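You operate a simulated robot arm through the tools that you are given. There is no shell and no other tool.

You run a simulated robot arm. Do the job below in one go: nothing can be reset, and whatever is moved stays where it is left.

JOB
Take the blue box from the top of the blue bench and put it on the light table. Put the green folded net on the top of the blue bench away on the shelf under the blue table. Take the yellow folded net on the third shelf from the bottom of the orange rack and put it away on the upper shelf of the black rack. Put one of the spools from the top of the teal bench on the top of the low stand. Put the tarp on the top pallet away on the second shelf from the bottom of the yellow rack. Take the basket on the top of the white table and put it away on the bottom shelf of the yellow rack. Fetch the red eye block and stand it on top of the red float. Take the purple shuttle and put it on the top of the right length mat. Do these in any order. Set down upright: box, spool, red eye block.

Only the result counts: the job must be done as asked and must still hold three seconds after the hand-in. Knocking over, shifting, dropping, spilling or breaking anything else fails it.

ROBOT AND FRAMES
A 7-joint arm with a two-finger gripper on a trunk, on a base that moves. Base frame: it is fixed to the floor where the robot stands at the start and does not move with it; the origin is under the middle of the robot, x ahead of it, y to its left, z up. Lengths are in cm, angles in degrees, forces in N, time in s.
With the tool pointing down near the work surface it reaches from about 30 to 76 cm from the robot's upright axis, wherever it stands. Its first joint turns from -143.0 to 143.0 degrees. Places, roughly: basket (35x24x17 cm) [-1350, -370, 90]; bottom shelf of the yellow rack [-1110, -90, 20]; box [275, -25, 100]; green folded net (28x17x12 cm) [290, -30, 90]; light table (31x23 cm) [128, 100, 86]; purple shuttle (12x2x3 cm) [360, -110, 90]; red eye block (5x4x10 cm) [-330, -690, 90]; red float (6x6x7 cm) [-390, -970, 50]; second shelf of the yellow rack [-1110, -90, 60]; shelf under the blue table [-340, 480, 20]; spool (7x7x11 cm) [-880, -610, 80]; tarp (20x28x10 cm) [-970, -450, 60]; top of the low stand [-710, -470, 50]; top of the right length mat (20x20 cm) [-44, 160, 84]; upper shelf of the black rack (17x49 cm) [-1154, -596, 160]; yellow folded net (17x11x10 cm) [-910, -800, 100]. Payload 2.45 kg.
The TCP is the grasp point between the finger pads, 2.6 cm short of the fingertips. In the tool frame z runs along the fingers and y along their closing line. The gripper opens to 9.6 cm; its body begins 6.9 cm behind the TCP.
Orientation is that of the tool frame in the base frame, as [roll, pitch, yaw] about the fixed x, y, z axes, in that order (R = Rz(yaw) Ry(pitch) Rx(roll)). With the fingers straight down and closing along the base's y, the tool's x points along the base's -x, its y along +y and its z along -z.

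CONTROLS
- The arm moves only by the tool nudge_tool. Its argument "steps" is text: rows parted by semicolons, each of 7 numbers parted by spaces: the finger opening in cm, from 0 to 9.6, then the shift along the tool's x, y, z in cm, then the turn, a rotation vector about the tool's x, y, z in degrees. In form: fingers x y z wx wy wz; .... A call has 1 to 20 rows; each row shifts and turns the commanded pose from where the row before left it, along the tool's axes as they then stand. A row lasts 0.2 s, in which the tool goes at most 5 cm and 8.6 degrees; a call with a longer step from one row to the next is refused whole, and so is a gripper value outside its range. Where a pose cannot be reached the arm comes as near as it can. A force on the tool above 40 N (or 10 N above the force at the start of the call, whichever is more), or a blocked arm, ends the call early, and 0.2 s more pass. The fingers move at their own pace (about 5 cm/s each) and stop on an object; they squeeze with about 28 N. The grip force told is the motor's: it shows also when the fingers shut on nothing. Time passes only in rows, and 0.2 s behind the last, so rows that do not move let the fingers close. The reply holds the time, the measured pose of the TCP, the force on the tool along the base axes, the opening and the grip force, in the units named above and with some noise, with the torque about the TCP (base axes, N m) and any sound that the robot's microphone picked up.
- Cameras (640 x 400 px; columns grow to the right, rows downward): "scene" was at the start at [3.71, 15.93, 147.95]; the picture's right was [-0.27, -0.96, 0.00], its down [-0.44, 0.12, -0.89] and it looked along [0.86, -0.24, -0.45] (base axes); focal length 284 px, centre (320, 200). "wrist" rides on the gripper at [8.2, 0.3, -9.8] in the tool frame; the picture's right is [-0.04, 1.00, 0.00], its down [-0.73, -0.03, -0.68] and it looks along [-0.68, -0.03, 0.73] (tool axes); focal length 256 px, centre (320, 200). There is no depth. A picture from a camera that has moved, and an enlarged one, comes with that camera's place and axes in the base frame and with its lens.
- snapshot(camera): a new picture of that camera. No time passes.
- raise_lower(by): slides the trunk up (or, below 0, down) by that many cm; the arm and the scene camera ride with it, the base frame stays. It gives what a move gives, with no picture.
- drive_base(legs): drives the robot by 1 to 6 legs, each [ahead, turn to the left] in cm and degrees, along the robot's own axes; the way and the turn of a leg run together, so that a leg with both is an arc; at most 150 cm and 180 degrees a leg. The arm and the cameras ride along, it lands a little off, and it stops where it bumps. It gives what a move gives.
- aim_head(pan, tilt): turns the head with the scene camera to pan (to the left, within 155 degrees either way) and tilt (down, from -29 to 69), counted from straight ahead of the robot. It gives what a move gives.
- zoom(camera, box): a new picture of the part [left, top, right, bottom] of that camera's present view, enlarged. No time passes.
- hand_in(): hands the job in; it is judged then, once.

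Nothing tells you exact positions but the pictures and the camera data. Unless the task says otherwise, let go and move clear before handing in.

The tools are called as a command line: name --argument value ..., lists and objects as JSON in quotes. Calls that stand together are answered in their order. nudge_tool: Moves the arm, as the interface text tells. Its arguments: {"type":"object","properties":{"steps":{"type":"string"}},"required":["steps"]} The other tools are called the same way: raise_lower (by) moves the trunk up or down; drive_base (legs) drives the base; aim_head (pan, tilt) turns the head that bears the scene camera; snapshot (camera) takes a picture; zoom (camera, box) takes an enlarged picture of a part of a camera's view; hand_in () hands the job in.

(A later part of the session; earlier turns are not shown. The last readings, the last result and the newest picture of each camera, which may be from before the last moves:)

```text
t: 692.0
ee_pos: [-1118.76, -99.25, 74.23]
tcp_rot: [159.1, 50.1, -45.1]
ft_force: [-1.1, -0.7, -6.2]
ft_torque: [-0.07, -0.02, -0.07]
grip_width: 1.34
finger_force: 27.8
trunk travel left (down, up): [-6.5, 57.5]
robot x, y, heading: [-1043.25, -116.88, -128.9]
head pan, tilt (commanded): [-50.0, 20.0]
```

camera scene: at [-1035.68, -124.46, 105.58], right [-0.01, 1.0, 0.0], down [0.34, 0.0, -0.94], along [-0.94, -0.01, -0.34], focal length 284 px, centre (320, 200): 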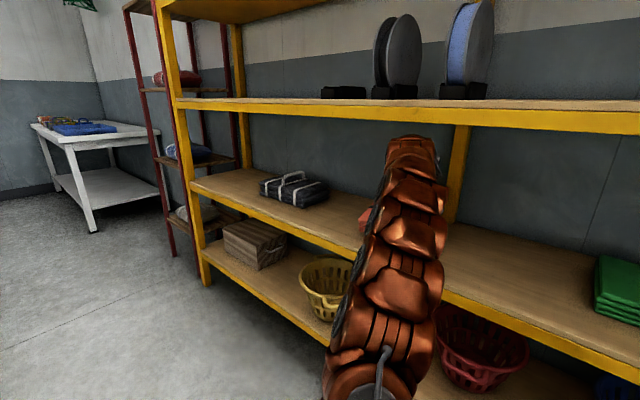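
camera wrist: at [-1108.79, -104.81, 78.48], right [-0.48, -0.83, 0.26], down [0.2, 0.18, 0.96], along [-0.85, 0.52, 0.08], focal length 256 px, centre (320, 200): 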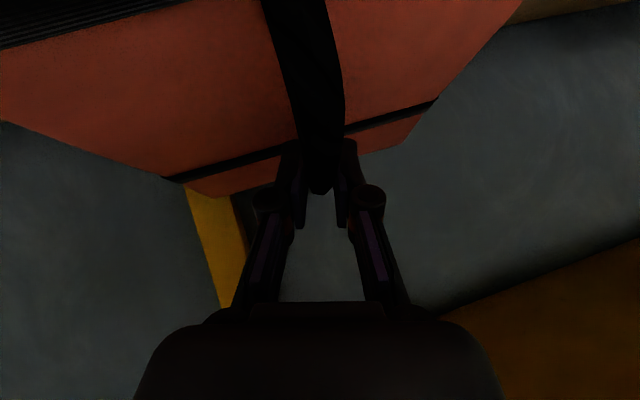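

snapshot --camera "wrist"

aim_head --pan -85 --tilt 35

snapshot --camera "scene"

```text
taken
camera wrist: at [-1107.67, -105.67, 73.88], right [-0.49, -0.83, 0.26], down [0.2, 0.18, 0.96], along [-0.85, 0.52, 0.07], focal length 256 px, centre (320, 200)
```

wrist: 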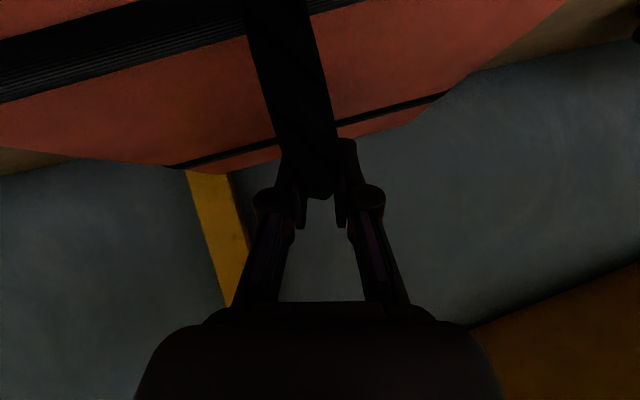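

```text
t: 693.0
ee_pos: [-1118.75, -99.18, 74.37]
tcp_rot: [158.9, 50.2, -45.1]
ft_force: [-0.6, 0.3, -8.1]
ft_torque: [0.04, 0.05, 0.02]
grip_width: 1.32
finger_force: 28.0
trunk travel left (down, up): [-6.5, 57.5]
robot x, y, heading: [-1043.57, -116.82, -129.4]
head pan, tilt (commanded): [-85.0, 35.0]
```

```text
taken
camera scene: at [-1033.68, -119.36, 103.2], right [0.56, 0.83, 0.0], down [0.47, -0.32, -0.82], along [-0.68, 0.46, -0.57], focal length 284 px, centre (320, 200)
```

scene: 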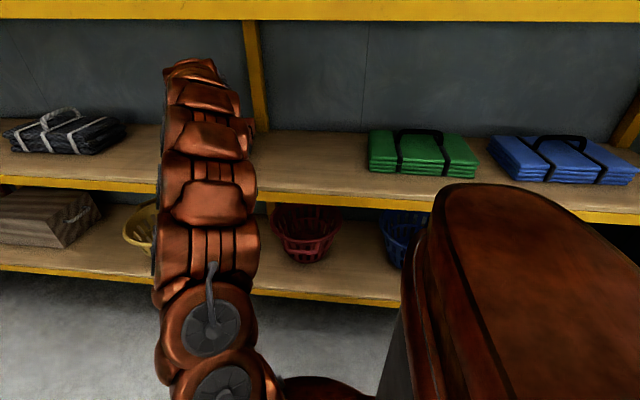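

nudge_tool --steps "0.5 1.15 -0.34 0.9 0 0 0; 0.5 0 0 0 0 0 0"

nudge_tool --steps "0.5 1.15 -0.34 0.9 0 0 0; 0.5 0 0 0 0 0 0"

nudge_tool --steps "0.5 0.77 -0.23 0.6 0 0 0; 0.5 0 0 0 0 0 0"

snapshot --camera "wrist"

```text
t: 693.6
ee_pos: [-1118.72, -99.28, 73.31]
tcp_rot: [158.7, 50.8, -45.6]
ft_force: [-6.6, 1.1, 18.1]
ft_torque: [0.01, -0.01, -0.57]
grip_width: 1.32
finger_force: 27.6
trunk travel left (down, up): [-6.5, 57.5]
robot x, y, heading: [-1043.48, -117.01, -129.6]
head pan, tilt (commanded): [-85.0, 35.0]
```

```text
t: 694.0
ee_pos: [-1118.79, -99.29, 72.62]
tcp_rot: [158.4, 51.3, -45.5]
ft_force: [1.0, -0.9, 13.3]
ft_torque: [0.03, -0.68, -0.21]
grip_width: 1.24
finger_force: 28.5
trunk travel left (down, up): [-6.5, 57.5]
robot x, y, heading: [-1043.52, -116.85, -129.2]
head pan, tilt (commanded): [-85.0, 35.0]
stopped in row 2: the force on the tool passed its limit at 50 N (the readings are from after the stop); the commanded pose is now the measured one
```

```text
t: 694.5
ee_pos: [-1118.96, -99.2, 72.61]
tcp_rot: [157.5, 52.2, -46.1]
ft_force: [-1.1, -0.2, 13.1]
ft_torque: [0.13, -0.36, -0.31]
grip_width: 1.26
finger_force: 28.1
trunk travel left (down, up): [-6.5, 57.5]
robot x, y, heading: [-1043.55, -116.76, -129.2]
head pan, tilt (commanded): [-85.0, 35.0]
stopped in row 2: the force on the tool passed its limit at 46 N (the readings are from after the stop); the commanded pose is now the measured one
```

```text
taken
camera wrist: at [-1107.86, -105.65, 71.71], right [-0.47, -0.84, 0.27], down [0.23, 0.17, 0.96], along [-0.85, 0.52, 0.11], focal length 256 px, centre (320, 200)
```

wrist: 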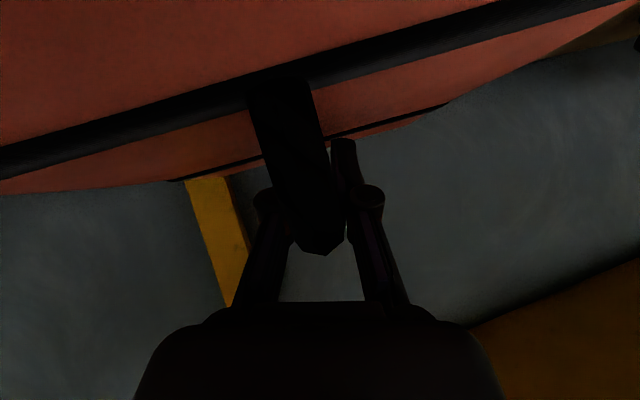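

The tarp is resting in the shelf, pitched a little. I'll release it so it drops flat.

nudge_tool --steps "3 0 0 0 0 0 0; 5 0 0 0 0 0 0; 7 0 0 0 0 0 0; 7 0 0 0 0 0 0; 7 0 0 0 0 0 0"

snapshot --camera "wrist"

```text
t: 695.6
ee_pos: [-1118.94, -99.27, 72.38]
tcp_rot: [157.8, 51.9, -45.9]
ft_force: [1.9, -2.3, 11.4]
ft_torque: [-0.6, -1.25, -0.02]
grip_width: 7.29
finger_force: 0.1
trunk travel left (down, up): [-6.5, 57.5]
robot x, y, heading: [-1043.4, -116.59, -129.4]
head pan, tilt (commanded): [-85.0, 35.0]
```

```text
taken
camera wrist: at [-1107.83, -105.69, 71.52], right [-0.48, -0.84, 0.26], down [0.23, 0.17, 0.96], along [-0.85, 0.52, 0.11], focal length 256 px, centre (320, 200)
```

wrist: 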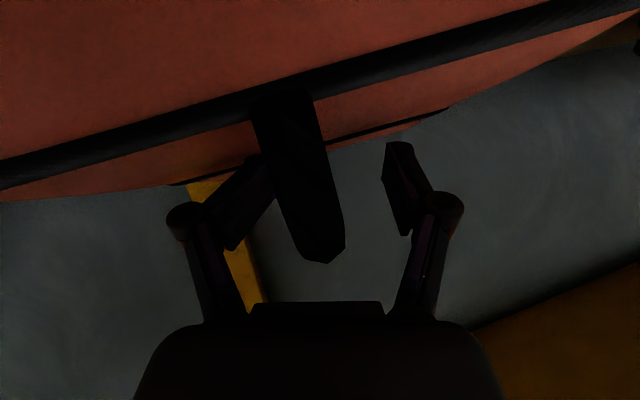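

The tool still presses on the tarp (camera side). I'll lift slightly to relieve it and look.

nudge_tool --steps "7 -0.77 0.23 -0.6 0 0 0; 7 0 0 0 0 0 0; 7 0 0 0 0 0 0"

snapshot --camera "wrist"

```text
t: 696.5
ee_pos: [-1118.94, -99.29, 73.27]
tcp_rot: [157.9, 51.9, -45.9]
ft_force: [-0.5, -0.2, 0.2]
ft_torque: [-0.06, 0.02, 0.03]
grip_width: 7.02
finger_force: 0.1
trunk travel left (down, up): [-6.5, 57.5]
robot x, y, heading: [-1043.49, -116.89, -129.5]
head pan, tilt (commanded): [-85.0, 35.0]
```

```text
taken
camera wrist: at [-1107.83, -105.66, 72.47], right [-0.48, -0.84, 0.26], down [0.23, 0.17, 0.96], along [-0.85, 0.52, 0.11], focal length 256 px, centre (320, 200)
```

wrist: 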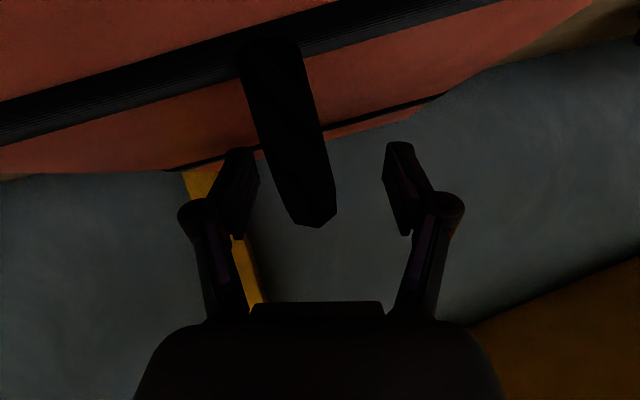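

The tarp rests free of the tool now. I'll retreat straight back out, staying level.

nudge_tool --steps "7 2.06 0.87 -3.36 0 0 0; 7 2.45 0.75 -3.07 0 0 0; 7 2.45 0.75 -3.07 0 0 0; 7 0 0 0 0 0 0"

snapshot --camera "wrist"

snapshot --camera "scene"

```text
t: 697.5
ee_pos: [-1109.51, -106.84, 73.74]
tcp_rot: [157.8, 51.9, -46.0]
ft_force: [-0.6, 0.0, -0.5]
ft_torque: [-0.01, -0.01, 0.02]
grip_width: 7.0
finger_force: 0.2
trunk travel left (down, up): [-6.5, 57.5]
robot x, y, heading: [-1043.35, -117.17, -129.2]
head pan, tilt (commanded): [-85.0, 35.0]
```

```text
taken
camera wrist: at [-1098.5, -113.29, 73.01], right [-0.48, -0.84, 0.26], down [0.23, 0.17, 0.96], along [-0.85, 0.52, 0.11], focal length 256 px, centre (320, 200)
```

wrist: 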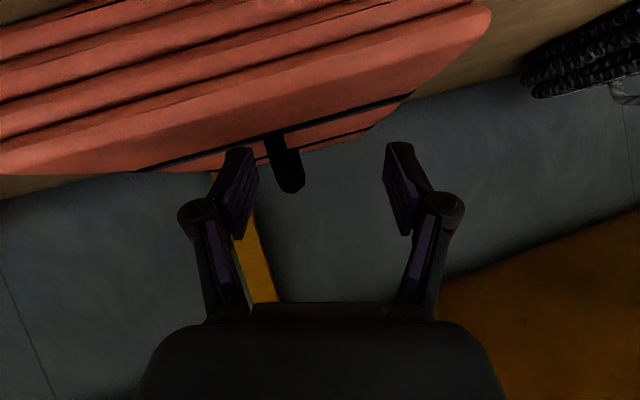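

```text
taken
camera scene: at [-1033.64, -119.36, 103.19], right [0.56, 0.83, 0.0], down [0.47, -0.32, -0.82], along [-0.68, 0.46, -0.57], focal length 284 px, centre (320, 200)
```

scene: 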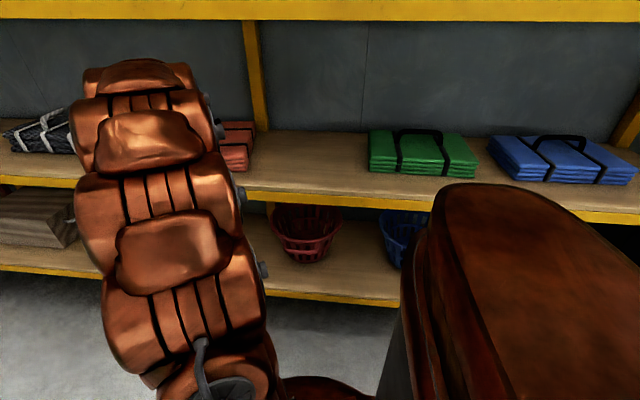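

The tarp lies flat on the second shelf beside the other folded tarps. I'll swing the arm back to the front, clear of the rack.

nudge_tool --steps "7 2.45 0.75 -3.07 0 0 0; 7 1.79 4.4 -0.67 -3.23 0.95 -2.34; 7 1.79 4.4 -0.67 -3.23 0.95 -2.34; 7 1.79 4.4 -0.67 -3.23 0.95 -2.34; 7 1.79 4.4 -0.67 -3.23 0.95 -2.34; 7 1.79 4.4 -0.67 -3.23 0.95 -2.34; 7 1.79 4.4 -0.67 -3.23 0.95 -2.34; 7 1.79 4.4 -0.67 -3.23 0.95 -2.34; 7 1.79 4.4 -0.67 -3.23 0.95 -2.34; 7 1.79 4.4 -0.67 -3.23 0.95 -2.34; 7 1.79 4.4 -0.67 -3.23 0.95 -2.34; 7 1.79 4.4 -0.67 -3.23 0.95 -2.34; 7 1.79 4.4 -0.67 -3.23 0.95 -2.34; 7 0 0 0 0 0 0"

aim_head --pan -60 --tilt 25

snapshot --camera "scene"

```text
t: 700.5
ee_pos: [-1093.1, -163.68, 73.87]
tcp_rot: [157.7, 52.1, 3.2]
ft_force: [0.0, -0.3, -0.2]
ft_torque: [0.0, 0.02, 0.01]
grip_width: 6.99
finger_force: 0.1
trunk travel left (down, up): [-6.5, 57.5]
robot x, y, heading: [-1043.41, -116.77, -129.4]
head pan, tilt (commanded): [-85.0, 35.0]
```

```text
t: 701.3
ee_pos: [-1093.1, -163.52, 73.98]
tcp_rot: [157.7, 52.0, 3.1]
ft_force: [0.0, 0.4, -0.6]
ft_torque: [0.0, 0.0, 0.01]
grip_width: 7.0
finger_force: 0.0
trunk travel left (down, up): [-6.5, 57.5]
robot x, y, heading: [-1043.83, -116.88, -129.4]
head pan, tilt (commanded): [-60.0, 25.0]
```

```text
taken
camera scene: at [-1035.45, -122.84, 104.77], right [0.16, 0.99, 0.0], down [0.42, -0.07, -0.91], along [-0.89, 0.15, -0.42], focal length 284 px, centre (320, 200)
```

scene: 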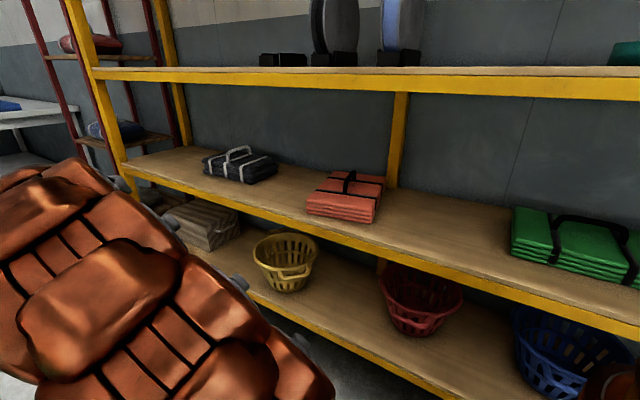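

Both the basket and the tarp are in place on the yellow rack. I'll straighten the tool, raise the trunk, and plan the next job.

nudge_tool --steps "7 0 0 0 -0.21 7.0 -4.2; 7 0 0 0 -0.21 7.0 -4.2; 7 0 0 0 -0.21 7.0 -4.2; 7 0 0 0 -0.21 7.0 -4.2; 7 0 0 0 -0.21 7.0 -4.2; 7 0 0 0 -0.21 7.0 -4.2; 7 0 0 0 -0.21 7.0 -4.2; 7 0 0 0 -0.21 7.0 -4.2; 7 0 0 0 0 0 0"

raise_lower --by 40

raise_lower --by 17.5

```text
t: 703.3
ee_pos: [-1088.7, -160.51, 71.27]
tcp_rot: [-179.9, 4.7, 48.0]
ft_force: [-0.8, -0.6, 0.9]
ft_torque: [0.01, 0.0, -0.02]
grip_width: 7.02
finger_force: 0.0
out of reach, approached as far as the arm can: row 7, 8
trunk travel left (down, up): [-6.5, 57.5]
robot x, y, heading: [-1043.76, -116.71, -129.5]
head pan, tilt (commanded): [-60.0, 25.0]
```

```text
t: 707.2
ee_pos: [-1088.64, -160.43, 111.26]
tcp_rot: [-179.9, 4.8, 47.9]
ft_force: [-0.1, 0.0, 0.6]
ft_torque: [-0.01, 0.0, -0.03]
grip_width: 7.0
finger_force: 0.0
trunk travel left (down, up): [-46.5, 17.5]
robot x, y, heading: [-1043.12, -116.49, -129.4]
head pan, tilt (commanded): [-60.0, 25.0]
```

```text
t: 709.1
ee_pos: [-1088.71, -160.54, 128.72]
tcp_rot: [-179.9, 4.8, 47.9]
ft_force: [0.2, -0.1, 0.3]
ft_torque: [-0.01, -0.02, 0.03]
grip_width: 7.01
finger_force: 0.2
trunk travel left (down, up): [-64.0, 0.0]
robot x, y, heading: [-1043.4, -116.83, -129.2]
head pan, tilt (commanded): [-60.0, 25.0]
```

Next is the spool on the teal bench. I'll go back out to the lane entrance and look for the best way into that area.

drive_base --legs '[[0, -21], [-134, 0]]'

drive_base --legs '[[0, 95], [120, 0]]'

aim_head --pan 0 --tilt 30

snapshot --camera "scene"

aim_head --pan 40 --tilt 40

snapshot --camera "scene"

```text
t: 717.0
ee_pos: [-984.37, -74.6, 128.8]
tcp_rot: [-179.9, 4.8, 26.6]
ft_force: [-0.1, 1.0, -0.6]
ft_torque: [-0.02, 0.01, 0.01]
grip_width: 7.01
finger_force: 0.3
trunk travel left (down, up): [-64.0, 0.0]
robot x, y, heading: [-926.46, -50.19, -150.5]
head pan, tilt (commanded): [-60.0, 25.0]
```

```text
t: 727.1
ee_pos: [-830.82, -205.99, 128.84]
tcp_rot: [-179.9, 4.9, 121.1]
ft_force: [0.2, 0.2, -0.1]
ft_torque: [-0.02, -0.02, -0.02]
grip_width: 7.01
finger_force: 0.1
trunk travel left (down, up): [-64.0, 0.0]
robot x, y, heading: [-859.34, -150.04, -56.0]
head pan, tilt (commanded): [-60.0, 25.0]
```

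```text
t: 728.4
ee_pos: [-830.72, -206.1, 128.75]
tcp_rot: [-180.0, 4.9, 121.0]
ft_force: [-0.7, -0.1, 0.0]
ft_torque: [-0.02, -0.02, 0.01]
grip_width: 6.99
finger_force: 0.1
trunk travel left (down, up): [-64.0, 0.0]
robot x, y, heading: [-859.31, -149.7, -56.2]
head pan, tilt (commanded): [0.0, 30.0]
```

```text
taken
camera scene: at [-842.12, -143.24, 161.47], right [-0.83, -0.56, 0.0], down [-0.28, 0.42, -0.87], along [0.48, -0.72, -0.5], focal length 284 px, centre (320, 200)
```

scene: 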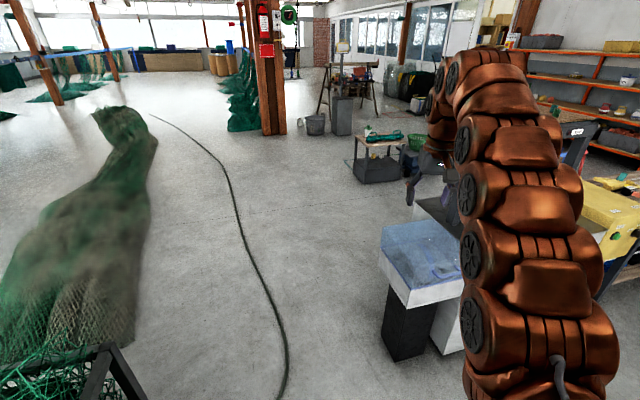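

```text
t: 729.5
ee_pos: [-830.74, -206.24, 128.8]
tcp_rot: [-179.9, 4.8, 121.1]
ft_force: [-0.1, -0.3, -0.3]
ft_torque: [-0.01, 0.0, 0.03]
grip_width: 7.01
finger_force: 0.0
trunk travel left (down, up): [-64.0, 0.0]
robot x, y, heading: [-859.53, -150.24, -56.0]
head pan, tilt (commanded): [40.0, 40.0]
```

```text
taken
camera scene: at [-838.99, -138.1, 159.94], right [-0.28, -0.96, 0.0], down [-0.62, 0.18, -0.77], along [0.74, -0.21, -0.64], focal length 284 px, centre (320, 200)
```

scene: 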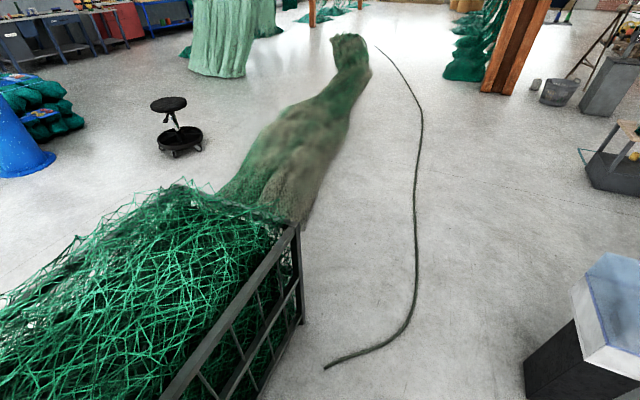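

The floor cable blocks the direct route, so I'll use the lane past the pallets again and inspect the floor markings at its far end.

drive_base --legs '[[0, -61.3], [110, 0], [0, -12], [150, 0], [40, 0]]'

aim_head --pan 5 --tilt 50

snapshot --camera "scene"

```text
t: 747.8
ee_pos: [-1076.11, -440.79, 128.83]
tcp_rot: [180.0, 4.8, 48.4]
ft_force: [0.3, -0.3, 0.2]
ft_torque: [-0.02, 0.0, 0.01]
grip_width: 6.99
finger_force: 0.0
trunk travel left (down, up): [-64.0, 0.0]
robot x, y, heading: [-1031.33, -396.85, -128.7]
head pan, tilt (commanded): [40.0, 40.0]
```

```text
t: 748.8
ee_pos: [-1076.11, -440.66, 128.75]
tcp_rot: [-179.9, 4.8, 48.3]
ft_force: [-0.4, 0.2, -0.1]
ft_torque: [-0.03, -0.04, 0.01]
grip_width: 7.01
finger_force: 0.1
trunk travel left (down, up): [-64.0, 0.0]
robot x, y, heading: [-1031.16, -396.94, -128.8]
head pan, tilt (commanded): [5.0, 50.0]
```

```text
taken
camera scene: at [-1018.31, -410.52, 158.52], right [-0.83, 0.56, 0.0], down [0.43, 0.64, -0.64], along [-0.36, -0.53, -0.77], focal length 284 px, centre (320, 200)
```

scene: 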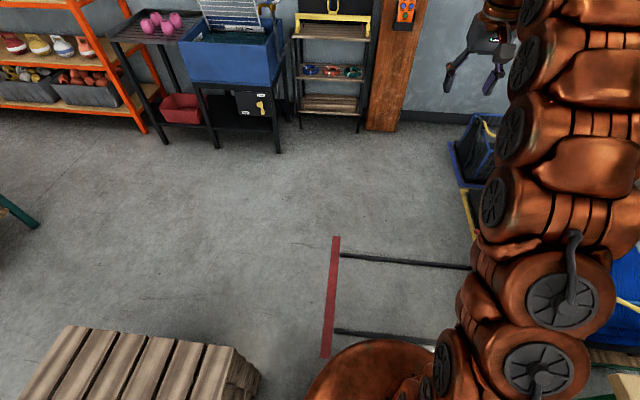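

zoom --camera "scene" --box '[280, 220, 480, 345]'

```text
3.20 times, centred on (380, 282) of scene
camera zoom: at [-1018.31, -410.52, 158.52], right [-0.83, 0.56, 0.0], down [0.43, 0.64, -0.64], along [-0.36, -0.53, -0.77], focal length 907 px, centre (128, -64)
```

zoom: 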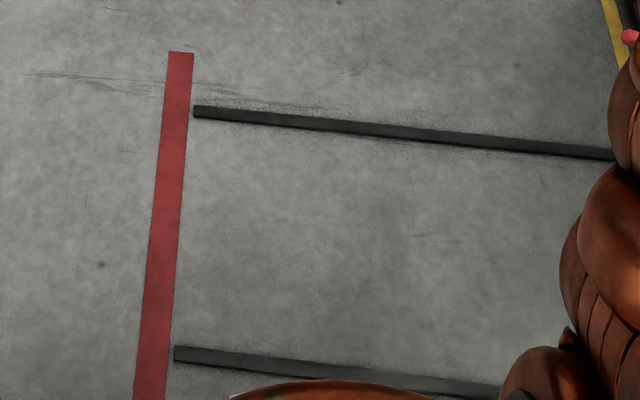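

The red line is flat tape but the black rails are raised, so I won't cross them. I'll go back and pass by the machine on the cable side instead.

drive_base --legs '[[-150, 0], [-143, 0], [0, 89.5]]'

aim_head --pan 0 --tilt 45

snapshot --camera "scene"

```text
t: 766.8
ee_pos: [-804.3, -210.54, 128.74]
tcp_rot: [-179.8, 4.7, 139.1]
ft_force: [-0.4, -0.3, -0.1]
ft_torque: [0.0, 0.03, -0.01]
grip_width: 6.99
finger_force: 0.2
trunk travel left (down, up): [-64.0, 0.0]
robot x, y, heading: [-848.75, -165.91, -37.9]
head pan, tilt (commanded): [5.0, 50.0]
```

```text
t: 767.5
ee_pos: [-804.22, -210.41, 128.74]
tcp_rot: [-180.0, 4.8, 139.0]
ft_force: [0.2, -0.6, -0.8]
ft_torque: [0.01, -0.01, -0.01]
grip_width: 6.99
finger_force: 0.2
trunk travel left (down, up): [-64.0, 0.0]
robot x, y, heading: [-848.67, -166.03, -38.1]
head pan, tilt (commanded): [0.0, 45.0]
```

```text
taken
camera scene: at [-835.31, -153.57, 159.21], right [-0.62, -0.79, 0.0], down [-0.56, 0.44, -0.71], along [0.56, -0.44, -0.71], focal length 284 px, centre (320, 200)
```

scene: 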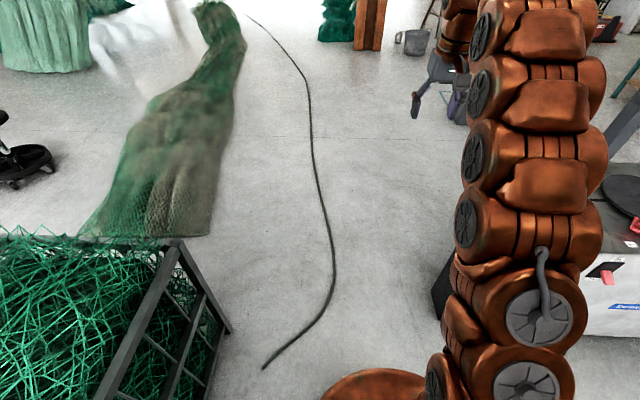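

drive_base --legs '[[0, -5], [60, 0]]'

aim_head --pan 20 --tilt 65

snapshot --camera "scene"

aim_head --pan -60 --tilt 55

snapshot --camera "scene"

```text
t: 771.3
ee_pos: [-764.38, -255.19, 128.66]
tcp_rot: [-179.9, 4.7, 134.1]
ft_force: [0.5, -0.6, -0.1]
ft_torque: [-0.01, 0.0, 0.03]
grip_width: 7.0
finger_force: 0.1
trunk travel left (down, up): [-64.0, 0.0]
robot x, y, heading: [-805.04, -207.4, -43.2]
head pan, tilt (commanded): [0.0, 45.0]
```

```text
t: 772.2
ee_pos: [-764.32, -255.25, 128.74]
tcp_rot: [-179.9, 4.8, 134.1]
ft_force: [0.8, -0.3, 0.0]
ft_torque: [-0.02, 0.01, 0.02]
grip_width: 6.99
finger_force: 0.0
trunk travel left (down, up): [-64.0, 0.0]
robot x, y, heading: [-804.83, -207.32, -43.1]
head pan, tilt (commanded): [20.0, 65.0]
```

```text
taken
camera scene: at [-790.7, -192.72, 156.71], right [-0.39, -0.92, 0.0], down [-0.83, 0.36, -0.42], along [0.39, -0.17, -0.91], focal length 284 px, centre (320, 200)
```

scene: 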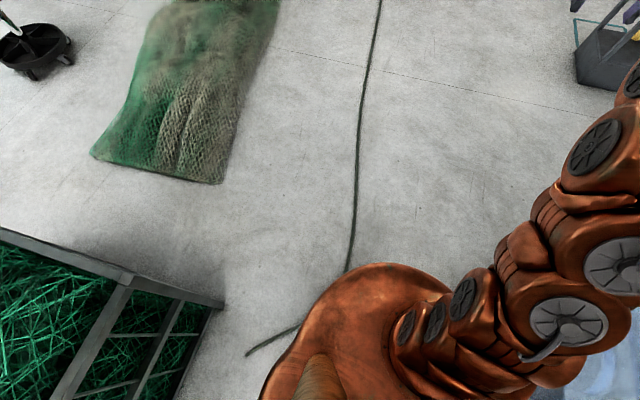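

```text
t: 773.7
ee_pos: [-764.54, -255.3, 128.71]
tcp_rot: [-180.0, 4.7, 134.1]
ft_force: [0.3, 0.6, 0.6]
ft_torque: [0.0, 0.02, 0.0]
grip_width: 7.02
finger_force: 0.0
trunk travel left (down, up): [-64.0, 0.0]
robot x, y, heading: [-804.56, -207.33, -43.2]
head pan, tilt (commanded): [-60.0, 55.0]
```

```text
taken
camera scene: at [-797.91, -197.35, 157.87], right [-0.97, 0.23, 0.0], down [0.18, 0.8, -0.57], along [-0.13, -0.56, -0.82], focal length 284 px, centre (320, 200)
```

scene: 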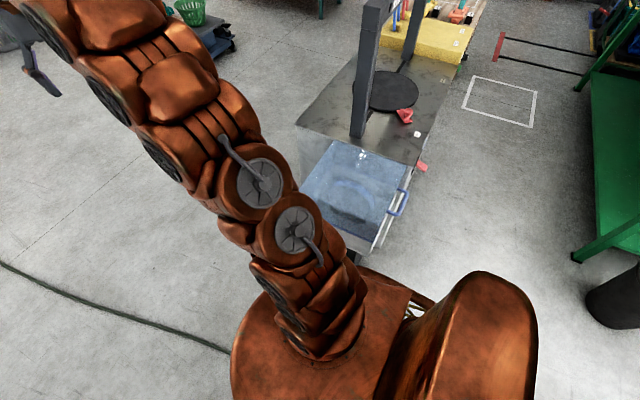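

No bump so far, and the cable is clearly just lying flat. The machine's tray is close on my right, so I'll steer slightly left and continue.

drive_base --legs '[[0, 9], [60, 0]]'

aim_head --pan -20 --tilt 30

snapshot --camera "scene"

aim_head --pan -75 --tilt 25

snapshot --camera "scene"

```text
t: 777.7
ee_pos: [-708.18, -282.32, 128.81]
tcp_rot: [-180.0, 4.8, 142.7]
ft_force: [0.8, -0.2, 0.1]
ft_torque: [0.02, 0.01, 0.0]
grip_width: 7.02
finger_force: 0.0
trunk travel left (down, up): [-64.0, 0.0]
robot x, y, heading: [-755.51, -241.12, -34.6]
head pan, tilt (commanded): [-60.0, 55.0]
```

```text
t: 778.8
ee_pos: [-708.2, -282.4, 128.7]
tcp_rot: [-179.9, 4.8, 142.8]
ft_force: [0.0, 1.1, 0.3]
ft_torque: [0.0, 0.0, 0.01]
grip_width: 7.02
finger_force: 0.0
trunk travel left (down, up): [-64.0, 0.0]
robot x, y, heading: [-755.6, -240.51, -34.5]
head pan, tilt (commanded): [-20.0, 30.0]
```

```text
taken
camera scene: at [-744.21, -230.32, 161.47], right [-0.81, -0.58, 0.0], down [-0.29, 0.41, -0.87], along [0.5, -0.71, -0.5], focal length 284 px, centre (320, 200)
```

scene: 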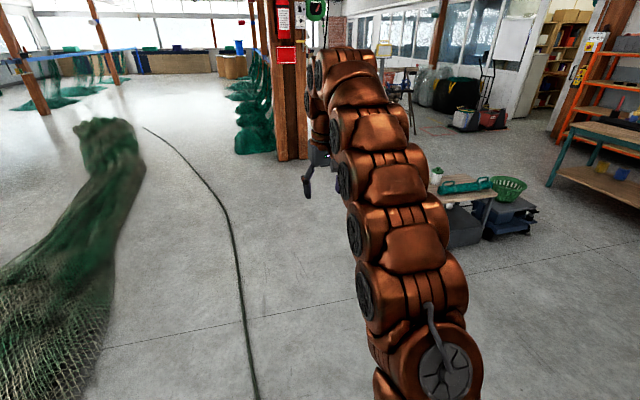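

```text
t: 780.0
ee_pos: [-708.19, -282.33, 128.82]
tcp_rot: [-179.9, 4.8, 142.7]
ft_force: [-0.1, 0.1, 0.2]
ft_torque: [-0.02, 0.03, -0.02]
grip_width: 7.0
finger_force: 0.1
trunk travel left (down, up): [-64.0, 0.0]
robot x, y, heading: [-755.68, -241.23, -34.3]
head pan, tilt (commanded): [-75.0, 25.0]
```

```text
taken
camera scene: at [-752.53, -231.64, 162.27], right [-0.94, 0.33, 0.0], down [0.14, 0.4, -0.91], along [-0.3, -0.85, -0.42], focal length 284 px, centre (320, 200)
```

scene: 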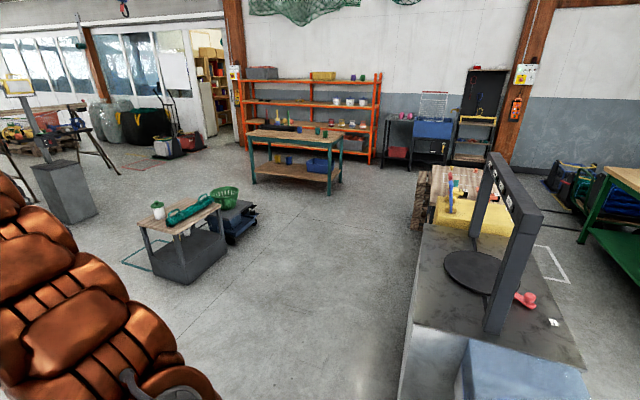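

I passed without touching anything. Now I can see the low stand and the teal bench with spools; zooming in on both.

zoom --camera "scene" --box '[230, 100, 390, 200]'

zoom --camera "scene" --box '[110, 170, 270, 290]'

```text
4.00 times, centred on (310, 150) of scene
camera zoom: at [-752.53, -231.64, 162.27], right [-0.94, 0.33, 0.0], down [0.14, 0.4, -0.91], along [-0.3, -0.85, -0.42], focal length 1134 px, centre (360, 400)
```

zoom: 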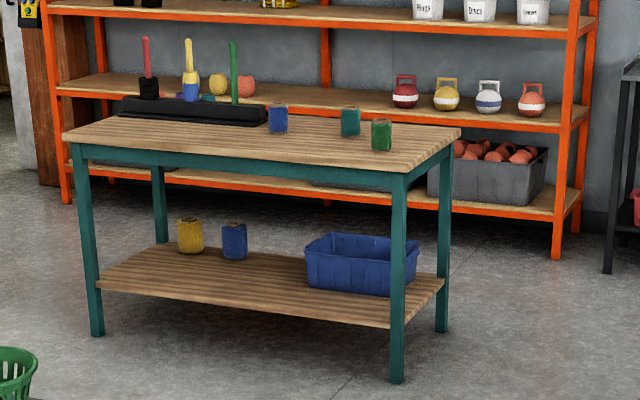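

```text
3.33 times, centred on (190, 230) of scene
camera zoom: at [-752.53, -231.64, 162.27], right [-0.94, 0.33, 0.0], down [0.14, 0.4, -0.91], along [-0.3, -0.85, -0.42], focal length 945 px, centre (753, 100)
```

zoom: 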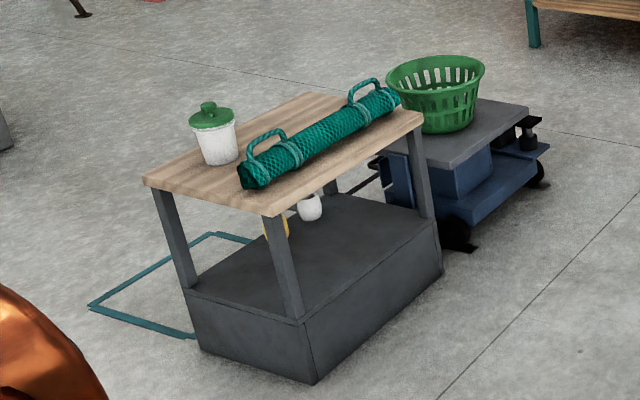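

The free spot on the low stand is its back corner. I'll first fetch the green spool from the near right corner of the teal bench: driving across the open floor to face it.

drive_base --legs '[[0, -70.9], [150, 0], [140, 0], [0, -24]]'

aim_head --pan 0 --tilt 35

snapshot --camera "scene"

snapshot --camera "wrist"

```text
t: 798.3
ee_pos: [-876.56, -564.11, 128.7]
tcp_rot: [-179.9, 4.8, 48.2]
ft_force: [-0.7, 0.0, -0.1]
ft_torque: [-0.01, 0.0, -0.02]
grip_width: 7.01
finger_force: 0.0
trunk travel left (down, up): [-64.0, 0.0]
robot x, y, heading: [-831.7, -520.36, -128.8]
head pan, tilt (commanded): [-75.0, 25.0]
```

```text
t: 799.8
ee_pos: [-876.59, -564.2, 128.82]
tcp_rot: [-179.8, 4.8, 48.2]
ft_force: [0.0, -0.1, 0.2]
ft_torque: [-0.01, 0.01, -0.01]
grip_width: 6.99
finger_force: 0.1
trunk travel left (down, up): [-64.0, 0.0]
robot x, y, heading: [-831.67, -520.28, -129.0]
head pan, tilt (commanded): [0.0, 35.0]
```

```text
taken
camera scene: at [-820.01, -534.4, 160.69], right [-0.78, 0.63, 0.0], down [0.36, 0.45, -0.82], along [-0.52, -0.64, -0.57], focal length 284 px, centre (320, 200)
```

scene: 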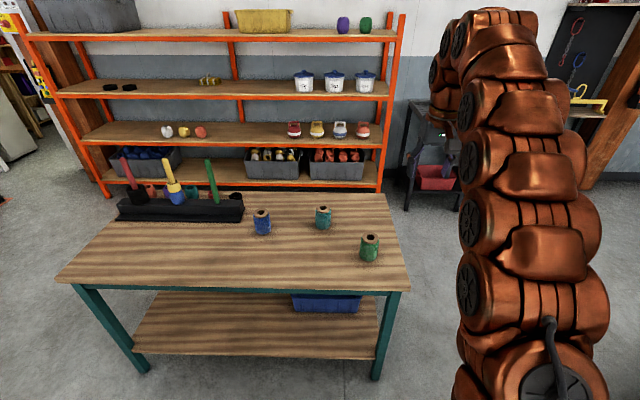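

```text
taken
camera wrist: at [-870.31, -557.63, 137.82], right [0.72, -0.7, 0.0], down [-0.47, -0.48, 0.74], along [-0.51, -0.53, -0.67], focal length 256 px, centre (320, 200)
```

wrist: 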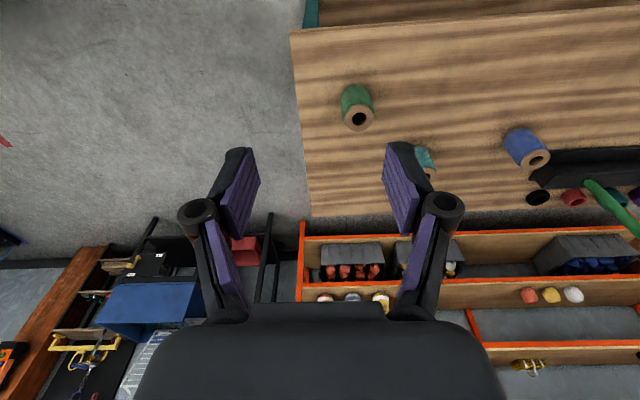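

The green spool's top is at about z 88, centred at (-885, -584). I'll move up 22 cm and position over it.

drive_base --legs '[[22, 0]]'

nudge_tool --steps "9.6 1.35 3.2 2 0 4.8 0; 9.6 0 3.1 3 0 0 0; 9.6 0 0 4 0 0 0; 9.6 0 0 4 0 0 0; 9.6 0 0 4 0 0 0; 9.6 0 0 0 0 0 0"

snapshot --camera "wrist"

```text
t: 801.5
ee_pos: [-890.42, -581.27, 128.75]
tcp_rot: [-179.9, 4.8, 48.4]
ft_force: [0.6, 0.4, -0.1]
ft_torque: [-0.05, 0.04, 0.0]
grip_width: 7.0
finger_force: 0.1
trunk travel left (down, up): [-64.0, 0.0]
robot x, y, heading: [-845.78, -537.12, -128.9]
head pan, tilt (commanded): [0.0, 35.0]
```

```text
t: 802.9
ee_pos: [-885.01, -584.6, 111.47]
tcp_rot: [-179.8, 0.0, 48.3]
ft_force: [0.6, -0.4, 0.0]
ft_torque: [0.0, 0.02, 0.0]
grip_width: 9.61
finger_force: 0.2
trunk travel left (down, up): [-64.0, 0.0]
robot x, y, heading: [-845.56, -537.44, -129.0]
head pan, tilt (commanded): [0.0, 35.0]
```

```text
taken
camera wrist: at [-879.16, -578.62, 121.31], right [0.72, -0.69, 0.0], down [-0.51, -0.53, 0.68], along [-0.47, -0.49, -0.73], focal length 256 px, centre (320, 200)
```

wrist: 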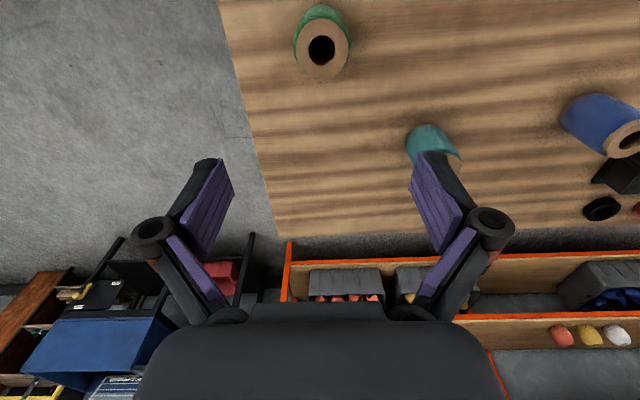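

nudge_tool --steps "9.6 1.1 0.3 4 0 0 0; 9.6 0 0 4 0 0 0; 9.6 0 0 4 0 0 0; 9.6 0 0 3 0 0 0; 9.6 0 0 0 0 0 0"

snapshot --camera "wrist"

```text
t: 804.1
ee_pos: [-884.11, -583.94, 96.64]
tcp_rot: [-180.0, 0.0, 48.3]
ft_force: [-0.4, 0.2, 0.4]
ft_torque: [-0.01, -0.02, -0.01]
grip_width: 9.6
finger_force: 0.0
trunk travel left (down, up): [-64.0, 0.0]
robot x, y, heading: [-845.26, -537.36, -128.7]
head pan, tilt (commanded): [0.0, 35.0]
```

```text
taken
camera wrist: at [-878.27, -578.01, 106.38], right [0.72, -0.69, 0.0], down [-0.51, -0.53, 0.68], along [-0.47, -0.49, -0.73], focal length 256 px, centre (320, 200)
```

wrist: 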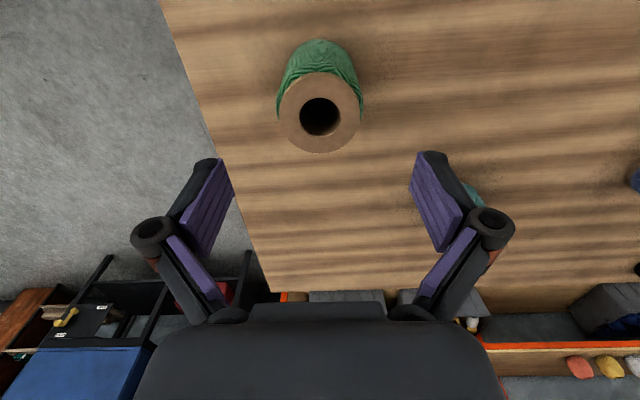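

nudge_tool --steps "9.6 0 0 4.5 0 0 0; 9.6 0 0 4.5 0 0 0; 9.6 0 0 4 0 0 0; 9.6 0 0 0 0 0 0"

nudge_tool --steps "7 0 0 0 0 0 0; 5 0 0 0 0 0 0; 4 0 0 0 0 0 0; 4 0 0 0 0 0 0; 4 0 0 0 0 0 0"

snapshot --camera "wrist"

```text
t: 805.1
ee_pos: [-884.07, -583.85, 83.68]
tcp_rot: [-179.9, -0.1, 48.3]
ft_force: [-0.6, -0.7, -0.1]
ft_torque: [-0.03, -0.03, -0.02]
grip_width: 9.6
finger_force: 0.0
trunk travel left (down, up): [-64.0, 0.0]
robot x, y, heading: [-845.13, -537.13, -129.0]
head pan, tilt (commanded): [0.0, 35.0]
```

```text
t: 806.3
ee_pos: [-884.04, -583.92, 83.65]
tcp_rot: [-179.9, 0.0, 48.2]
ft_force: [-2.8, 0.5, 4.2]
ft_torque: [-0.07, -0.02, -0.03]
grip_width: 6.66
finger_force: 27.9
trunk travel left (down, up): [-64.0, 0.0]
robot x, y, heading: [-845.65, -537.24, -128.9]
head pan, tilt (commanded): [0.0, 35.0]
```

```text
taken
camera wrist: at [-878.22, -577.92, 93.42], right [0.72, -0.69, 0.0], down [-0.51, -0.53, 0.68], along [-0.47, -0.49, -0.73], focal length 256 px, centre (320, 200)
```

wrist: 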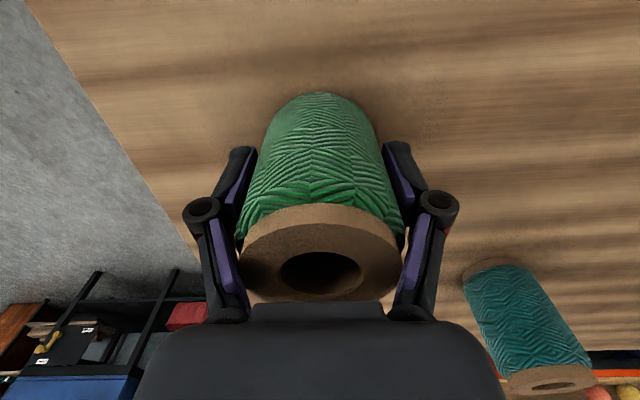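

Spool gripped at 6.7 cm. Lifting it and backing the base away toward the low stand.

nudge_tool --steps "4 0 0 -2 0 0 0; 4 0 0 -4 0 0 0; 4 0 0 -4 0 0 0; 4 0 0 -4 0 0 0; 4 0 0 -4 0 0 0; 4 0 0 -4 0 0 0; 4 0 0 -4 0 0 0; 4 0 0 0 0 0 0"

drive_base --legs '[[-125, 0]]'

aim_head --pan 80 --tilt 40

snapshot --camera "scene"

```text
t: 808.1
ee_pos: [-883.92, -584.03, 109.5]
tcp_rot: [-179.8, -0.1, 48.3]
ft_force: [-0.2, 0.3, -1.0]
ft_torque: [0.01, -0.01, -0.02]
grip_width: 6.62
finger_force: 27.9
trunk travel left (down, up): [-64.0, 0.0]
robot x, y, heading: [-845.5, -537.38, -128.6]
head pan, tilt (commanded): [0.0, 35.0]
```

```text
t: 814.4
ee_pos: [-805.27, -486.67, 109.63]
tcp_rot: [-179.9, 0.0, 47.4]
ft_force: [-0.2, 0.0, -2.3]
ft_torque: [0.04, 0.01, 0.06]
grip_width: 6.64
finger_force: 28.5
trunk travel left (down, up): [-64.0, 0.0]
robot x, y, heading: [-766.35, -440.9, -129.9]
head pan, tilt (commanded): [0.0, 35.0]
```

```text
t: 815.9
ee_pos: [-805.42, -486.68, 109.48]
tcp_rot: [-179.7, 0.1, 47.2]
ft_force: [-0.3, -1.0, -2.3]
ft_torque: [0.02, 0.0, -0.01]
grip_width: 6.62
finger_force: 28.0
trunk travel left (down, up): [-64.0, 0.0]
robot x, y, heading: [-766.01, -440.8, -129.9]
head pan, tilt (commanded): [80.0, 40.0]
```

```text
taken
camera scene: at [-743.57, -454.78, 159.94], right [-0.77, -0.64, 0.0], down [-0.41, 0.49, -0.77], along [0.49, -0.59, -0.64], focal length 284 px, centre (320, 200)
```

scene: 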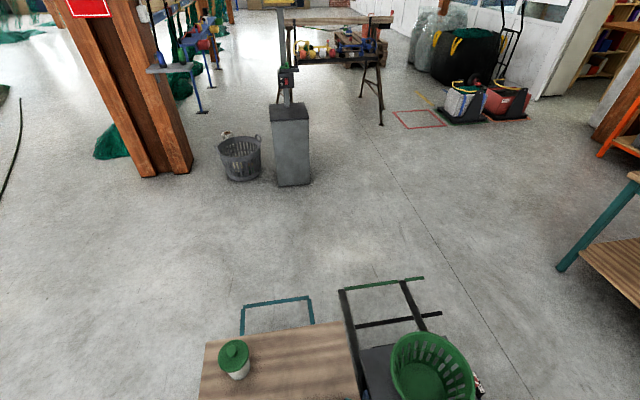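

drive_base --legs '[[0, 90.5]]'

aim_head --pan 0 --tilt 50

snapshot --camera "scene"

snapshot --camera "wrist"

```text
t: 820.2
ee_pos: [-719.1, -478.77, 109.54]
tcp_rot: [-179.9, 0.0, 138.6]
ft_force: [-0.4, 0.1, -1.3]
ft_torque: [-0.03, 0.0, -0.03]
grip_width: 6.61
finger_force: 27.5
trunk travel left (down, up): [-64.0, 0.0]
robot x, y, heading: [-766.29, -440.61, -38.7]
head pan, tilt (commanded): [80.0, 40.0]
```

```text
t: 821.7
ee_pos: [-719.17, -478.84, 109.54]
tcp_rot: [-179.9, 0.1, 138.5]
ft_force: [0.2, -0.3, -1.9]
ft_torque: [0.0, 0.0, 0.03]
grip_width: 6.63
finger_force: 28.4
trunk travel left (down, up): [-64.0, 0.0]
robot x, y, heading: [-766.35, -440.64, -38.7]
head pan, tilt (commanded): [0.0, 50.0]
```

```text
taken
camera scene: at [-752.73, -427.9, 158.52], right [-0.62, -0.78, 0.0], down [-0.6, 0.48, -0.64], along [0.5, -0.4, -0.77], focal length 284 px, centre (320, 200)
```

scene: 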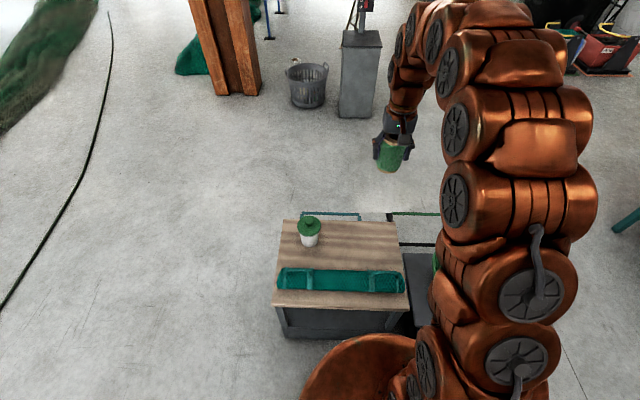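

```text
taken
camera wrist: at [-724.98, -473.07, 119.36], right [0.69, 0.72, 0.0], down [0.53, -0.51, 0.68], along [0.49, -0.47, -0.73], focal length 256 px, centre (320, 200)
```

wrist: 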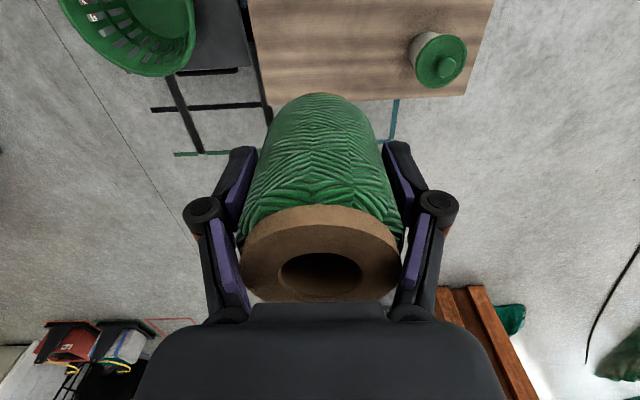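

The free spot is clear of the bucket and the net roll. I'll move the spool over it and lower the trunk.

nudge_tool --steps "4 -3.8 -0.85 0 0 0 0; 4 -3.8 -0.85 0 0 0 0; 4 0 0 0 0 0 0"

raise_lower --by -38

snapshot --camera "wrist"

snapshot --camera "scene"

```text
t: 822.5
ee_pos: [-714.52, -485.23, 109.45]
tcp_rot: [-179.9, -0.1, 138.7]
ft_force: [-0.5, -0.4, -1.8]
ft_torque: [0.04, 0.0, -0.02]
grip_width: 6.64
finger_force: 27.9
trunk travel left (down, up): [-64.0, 0.0]
robot x, y, heading: [-766.08, -440.7, -38.6]
head pan, tilt (commanded): [0.0, 50.0]
```

```text
t: 826.2
ee_pos: [-714.6, -485.15, 71.34]
tcp_rot: [-179.8, -0.2, 138.6]
ft_force: [-1.0, 0.6, -1.1]
ft_torque: [-0.02, 0.02, -0.02]
grip_width: 6.63
finger_force: 28.3
trunk travel left (down, up): [-26.0, 38.0]
robot x, y, heading: [-766.26, -440.89, -38.5]
head pan, tilt (commanded): [0.0, 50.0]
```

```text
taken
camera wrist: at [-720.43, -479.42, 81.27], right [0.69, 0.72, 0.0], down [0.53, -0.51, 0.68], along [0.49, -0.47, -0.73], focal length 256 px, centre (320, 200)
```

wrist: 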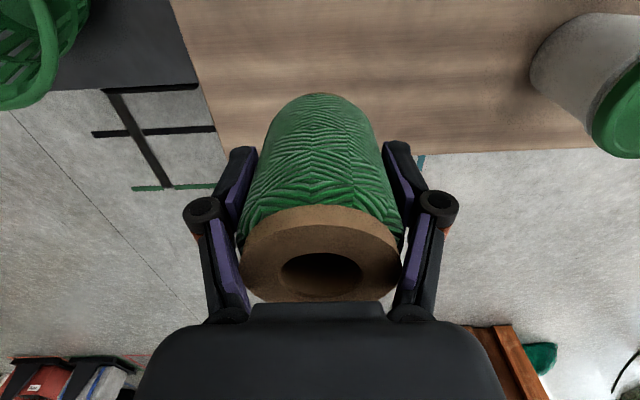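

```text
taken
camera scene: at [-752.74, -427.91, 120.52], right [-0.62, -0.78, 0.0], down [-0.6, 0.48, -0.64], along [0.5, -0.4, -0.77], focal length 284 px, centre (320, 200)
```

scene: 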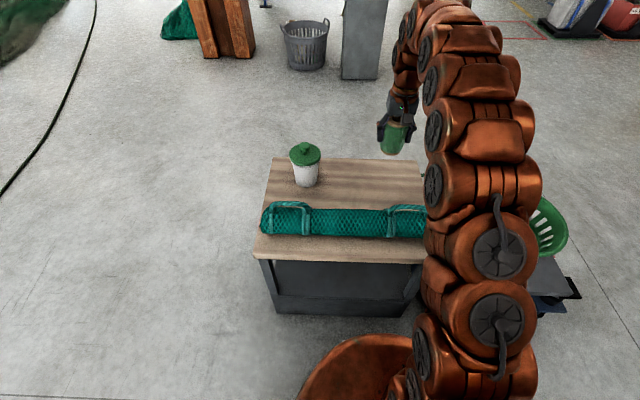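

Good position: over 10 cm from the edges and bucket. Lowering toward contact.

nudge_tool --steps "4 0 0 4 0 0 0; 4 0 0 4 0 0 0; 4 0 0 2.5 0 0 0; 4 0 0 0 0 0 0"

snapshot --camera "scene"

nudge_tool --steps "4 0 0 0.5 0 0 0; 4 0 0 0.5 0 0 0; 4 0 0 0 0 0 0"

nudge_tool --steps "4 0 0 0.4 0 0 0; 4 0 0 0.4 0 0 0; 4 0 0 0 0 0 0"

```text
t: 827.2
ee_pos: [-714.71, -485.13, 60.97]
tcp_rot: [-179.9, 0.0, 138.6]
ft_force: [-0.3, 0.0, -1.7]
ft_torque: [0.02, 0.0, -0.02]
grip_width: 6.63
finger_force: 28.0
trunk travel left (down, up): [-26.0, 38.0]
robot x, y, heading: [-766.4, -440.61, -38.5]
head pan, tilt (commanded): [0.0, 50.0]
```

```text
taken
camera scene: at [-752.74, -427.91, 120.52], right [-0.62, -0.78, 0.0], down [-0.6, 0.48, -0.64], along [0.5, -0.4, -0.77], focal length 284 px, centre (320, 200)
```

scene: 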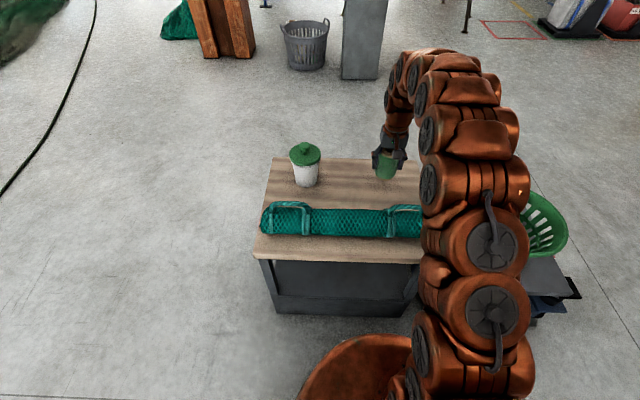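

```text
t: 828.0
ee_pos: [-714.6, -485.21, 60.0]
tcp_rot: [-179.9, 0.0, 138.6]
ft_force: [0.4, 0.5, -2.3]
ft_torque: [-0.02, 0.05, 0.02]
grip_width: 6.62
finger_force: 27.7
trunk travel left (down, up): [-26.0, 38.0]
robot x, y, heading: [-765.88, -440.61, -38.6]
head pan, tilt (commanded): [0.0, 50.0]
```

```text
t: 828.8
ee_pos: [-714.57, -485.16, 59.21]
tcp_rot: [-179.9, 0.1, 138.6]
ft_force: [0.3, -0.1, -1.7]
ft_torque: [0.01, 0.03, -0.01]
grip_width: 6.64
finger_force: 28.1
trunk travel left (down, up): [-26.0, 38.0]
robot x, y, heading: [-766.08, -440.45, -38.7]
head pan, tilt (commanded): [0.0, 50.0]
```

nudge_tool --steps "4 0 0 0.4 0 0 0; 4 0 0 0.4 0 0 0; 4 0 0 0 0 0 0"

nudge_tool --steps "4 0 0 0.4 0 0 0; 4 0 0 0.4 0 0 0; 4 0 0 0 0 0 0"

nudge_tool --steps "4 0 0 0.4 0 0 0; 4 0 0 0.3 0 0 0; 4 0 0 0 0 0 0"

```text
t: 829.6
ee_pos: [-714.65, -485.12, 58.34]
tcp_rot: [-179.9, 0.0, 138.6]
ft_force: [0.1, -0.4, -2.1]
ft_torque: [0.02, 0.02, 0.03]
grip_width: 6.62
finger_force: 28.3
trunk travel left (down, up): [-26.0, 38.0]
robot x, y, heading: [-766.3, -440.71, -38.8]
head pan, tilt (commanded): [0.0, 50.0]
```

```text
t: 830.4
ee_pos: [-714.72, -485.24, 57.68]
tcp_rot: [-180.0, -0.1, 138.6]
ft_force: [-4.0, 3.2, 12.6]
ft_torque: [0.25, -0.13, 0.09]
grip_width: 6.63
finger_force: 28.0
trunk travel left (down, up): [-26.0, 38.0]
robot x, y, heading: [-766.52, -440.83, -38.8]
head pan, tilt (commanded): [0.0, 50.0]
```

```text
t: 830.8
ee_pos: [-714.57, -485.18, 57.64]
tcp_rot: [-179.9, 0.4, 138.6]
ft_force: [-8.5, 7.5, 23.9]
ft_torque: [0.29, 0.17, 0.03]
grip_width: 6.62
finger_force: 27.9
trunk travel left (down, up): [-26.0, 38.0]
robot x, y, heading: [-766.25, -440.84, -38.8]
head pan, tilt (commanded): [0.0, 50.0]
stopped in row 2: the force on the tool passed its limit at 44 N (the readings are from after the stop); the commanded pose is now the measured one
```

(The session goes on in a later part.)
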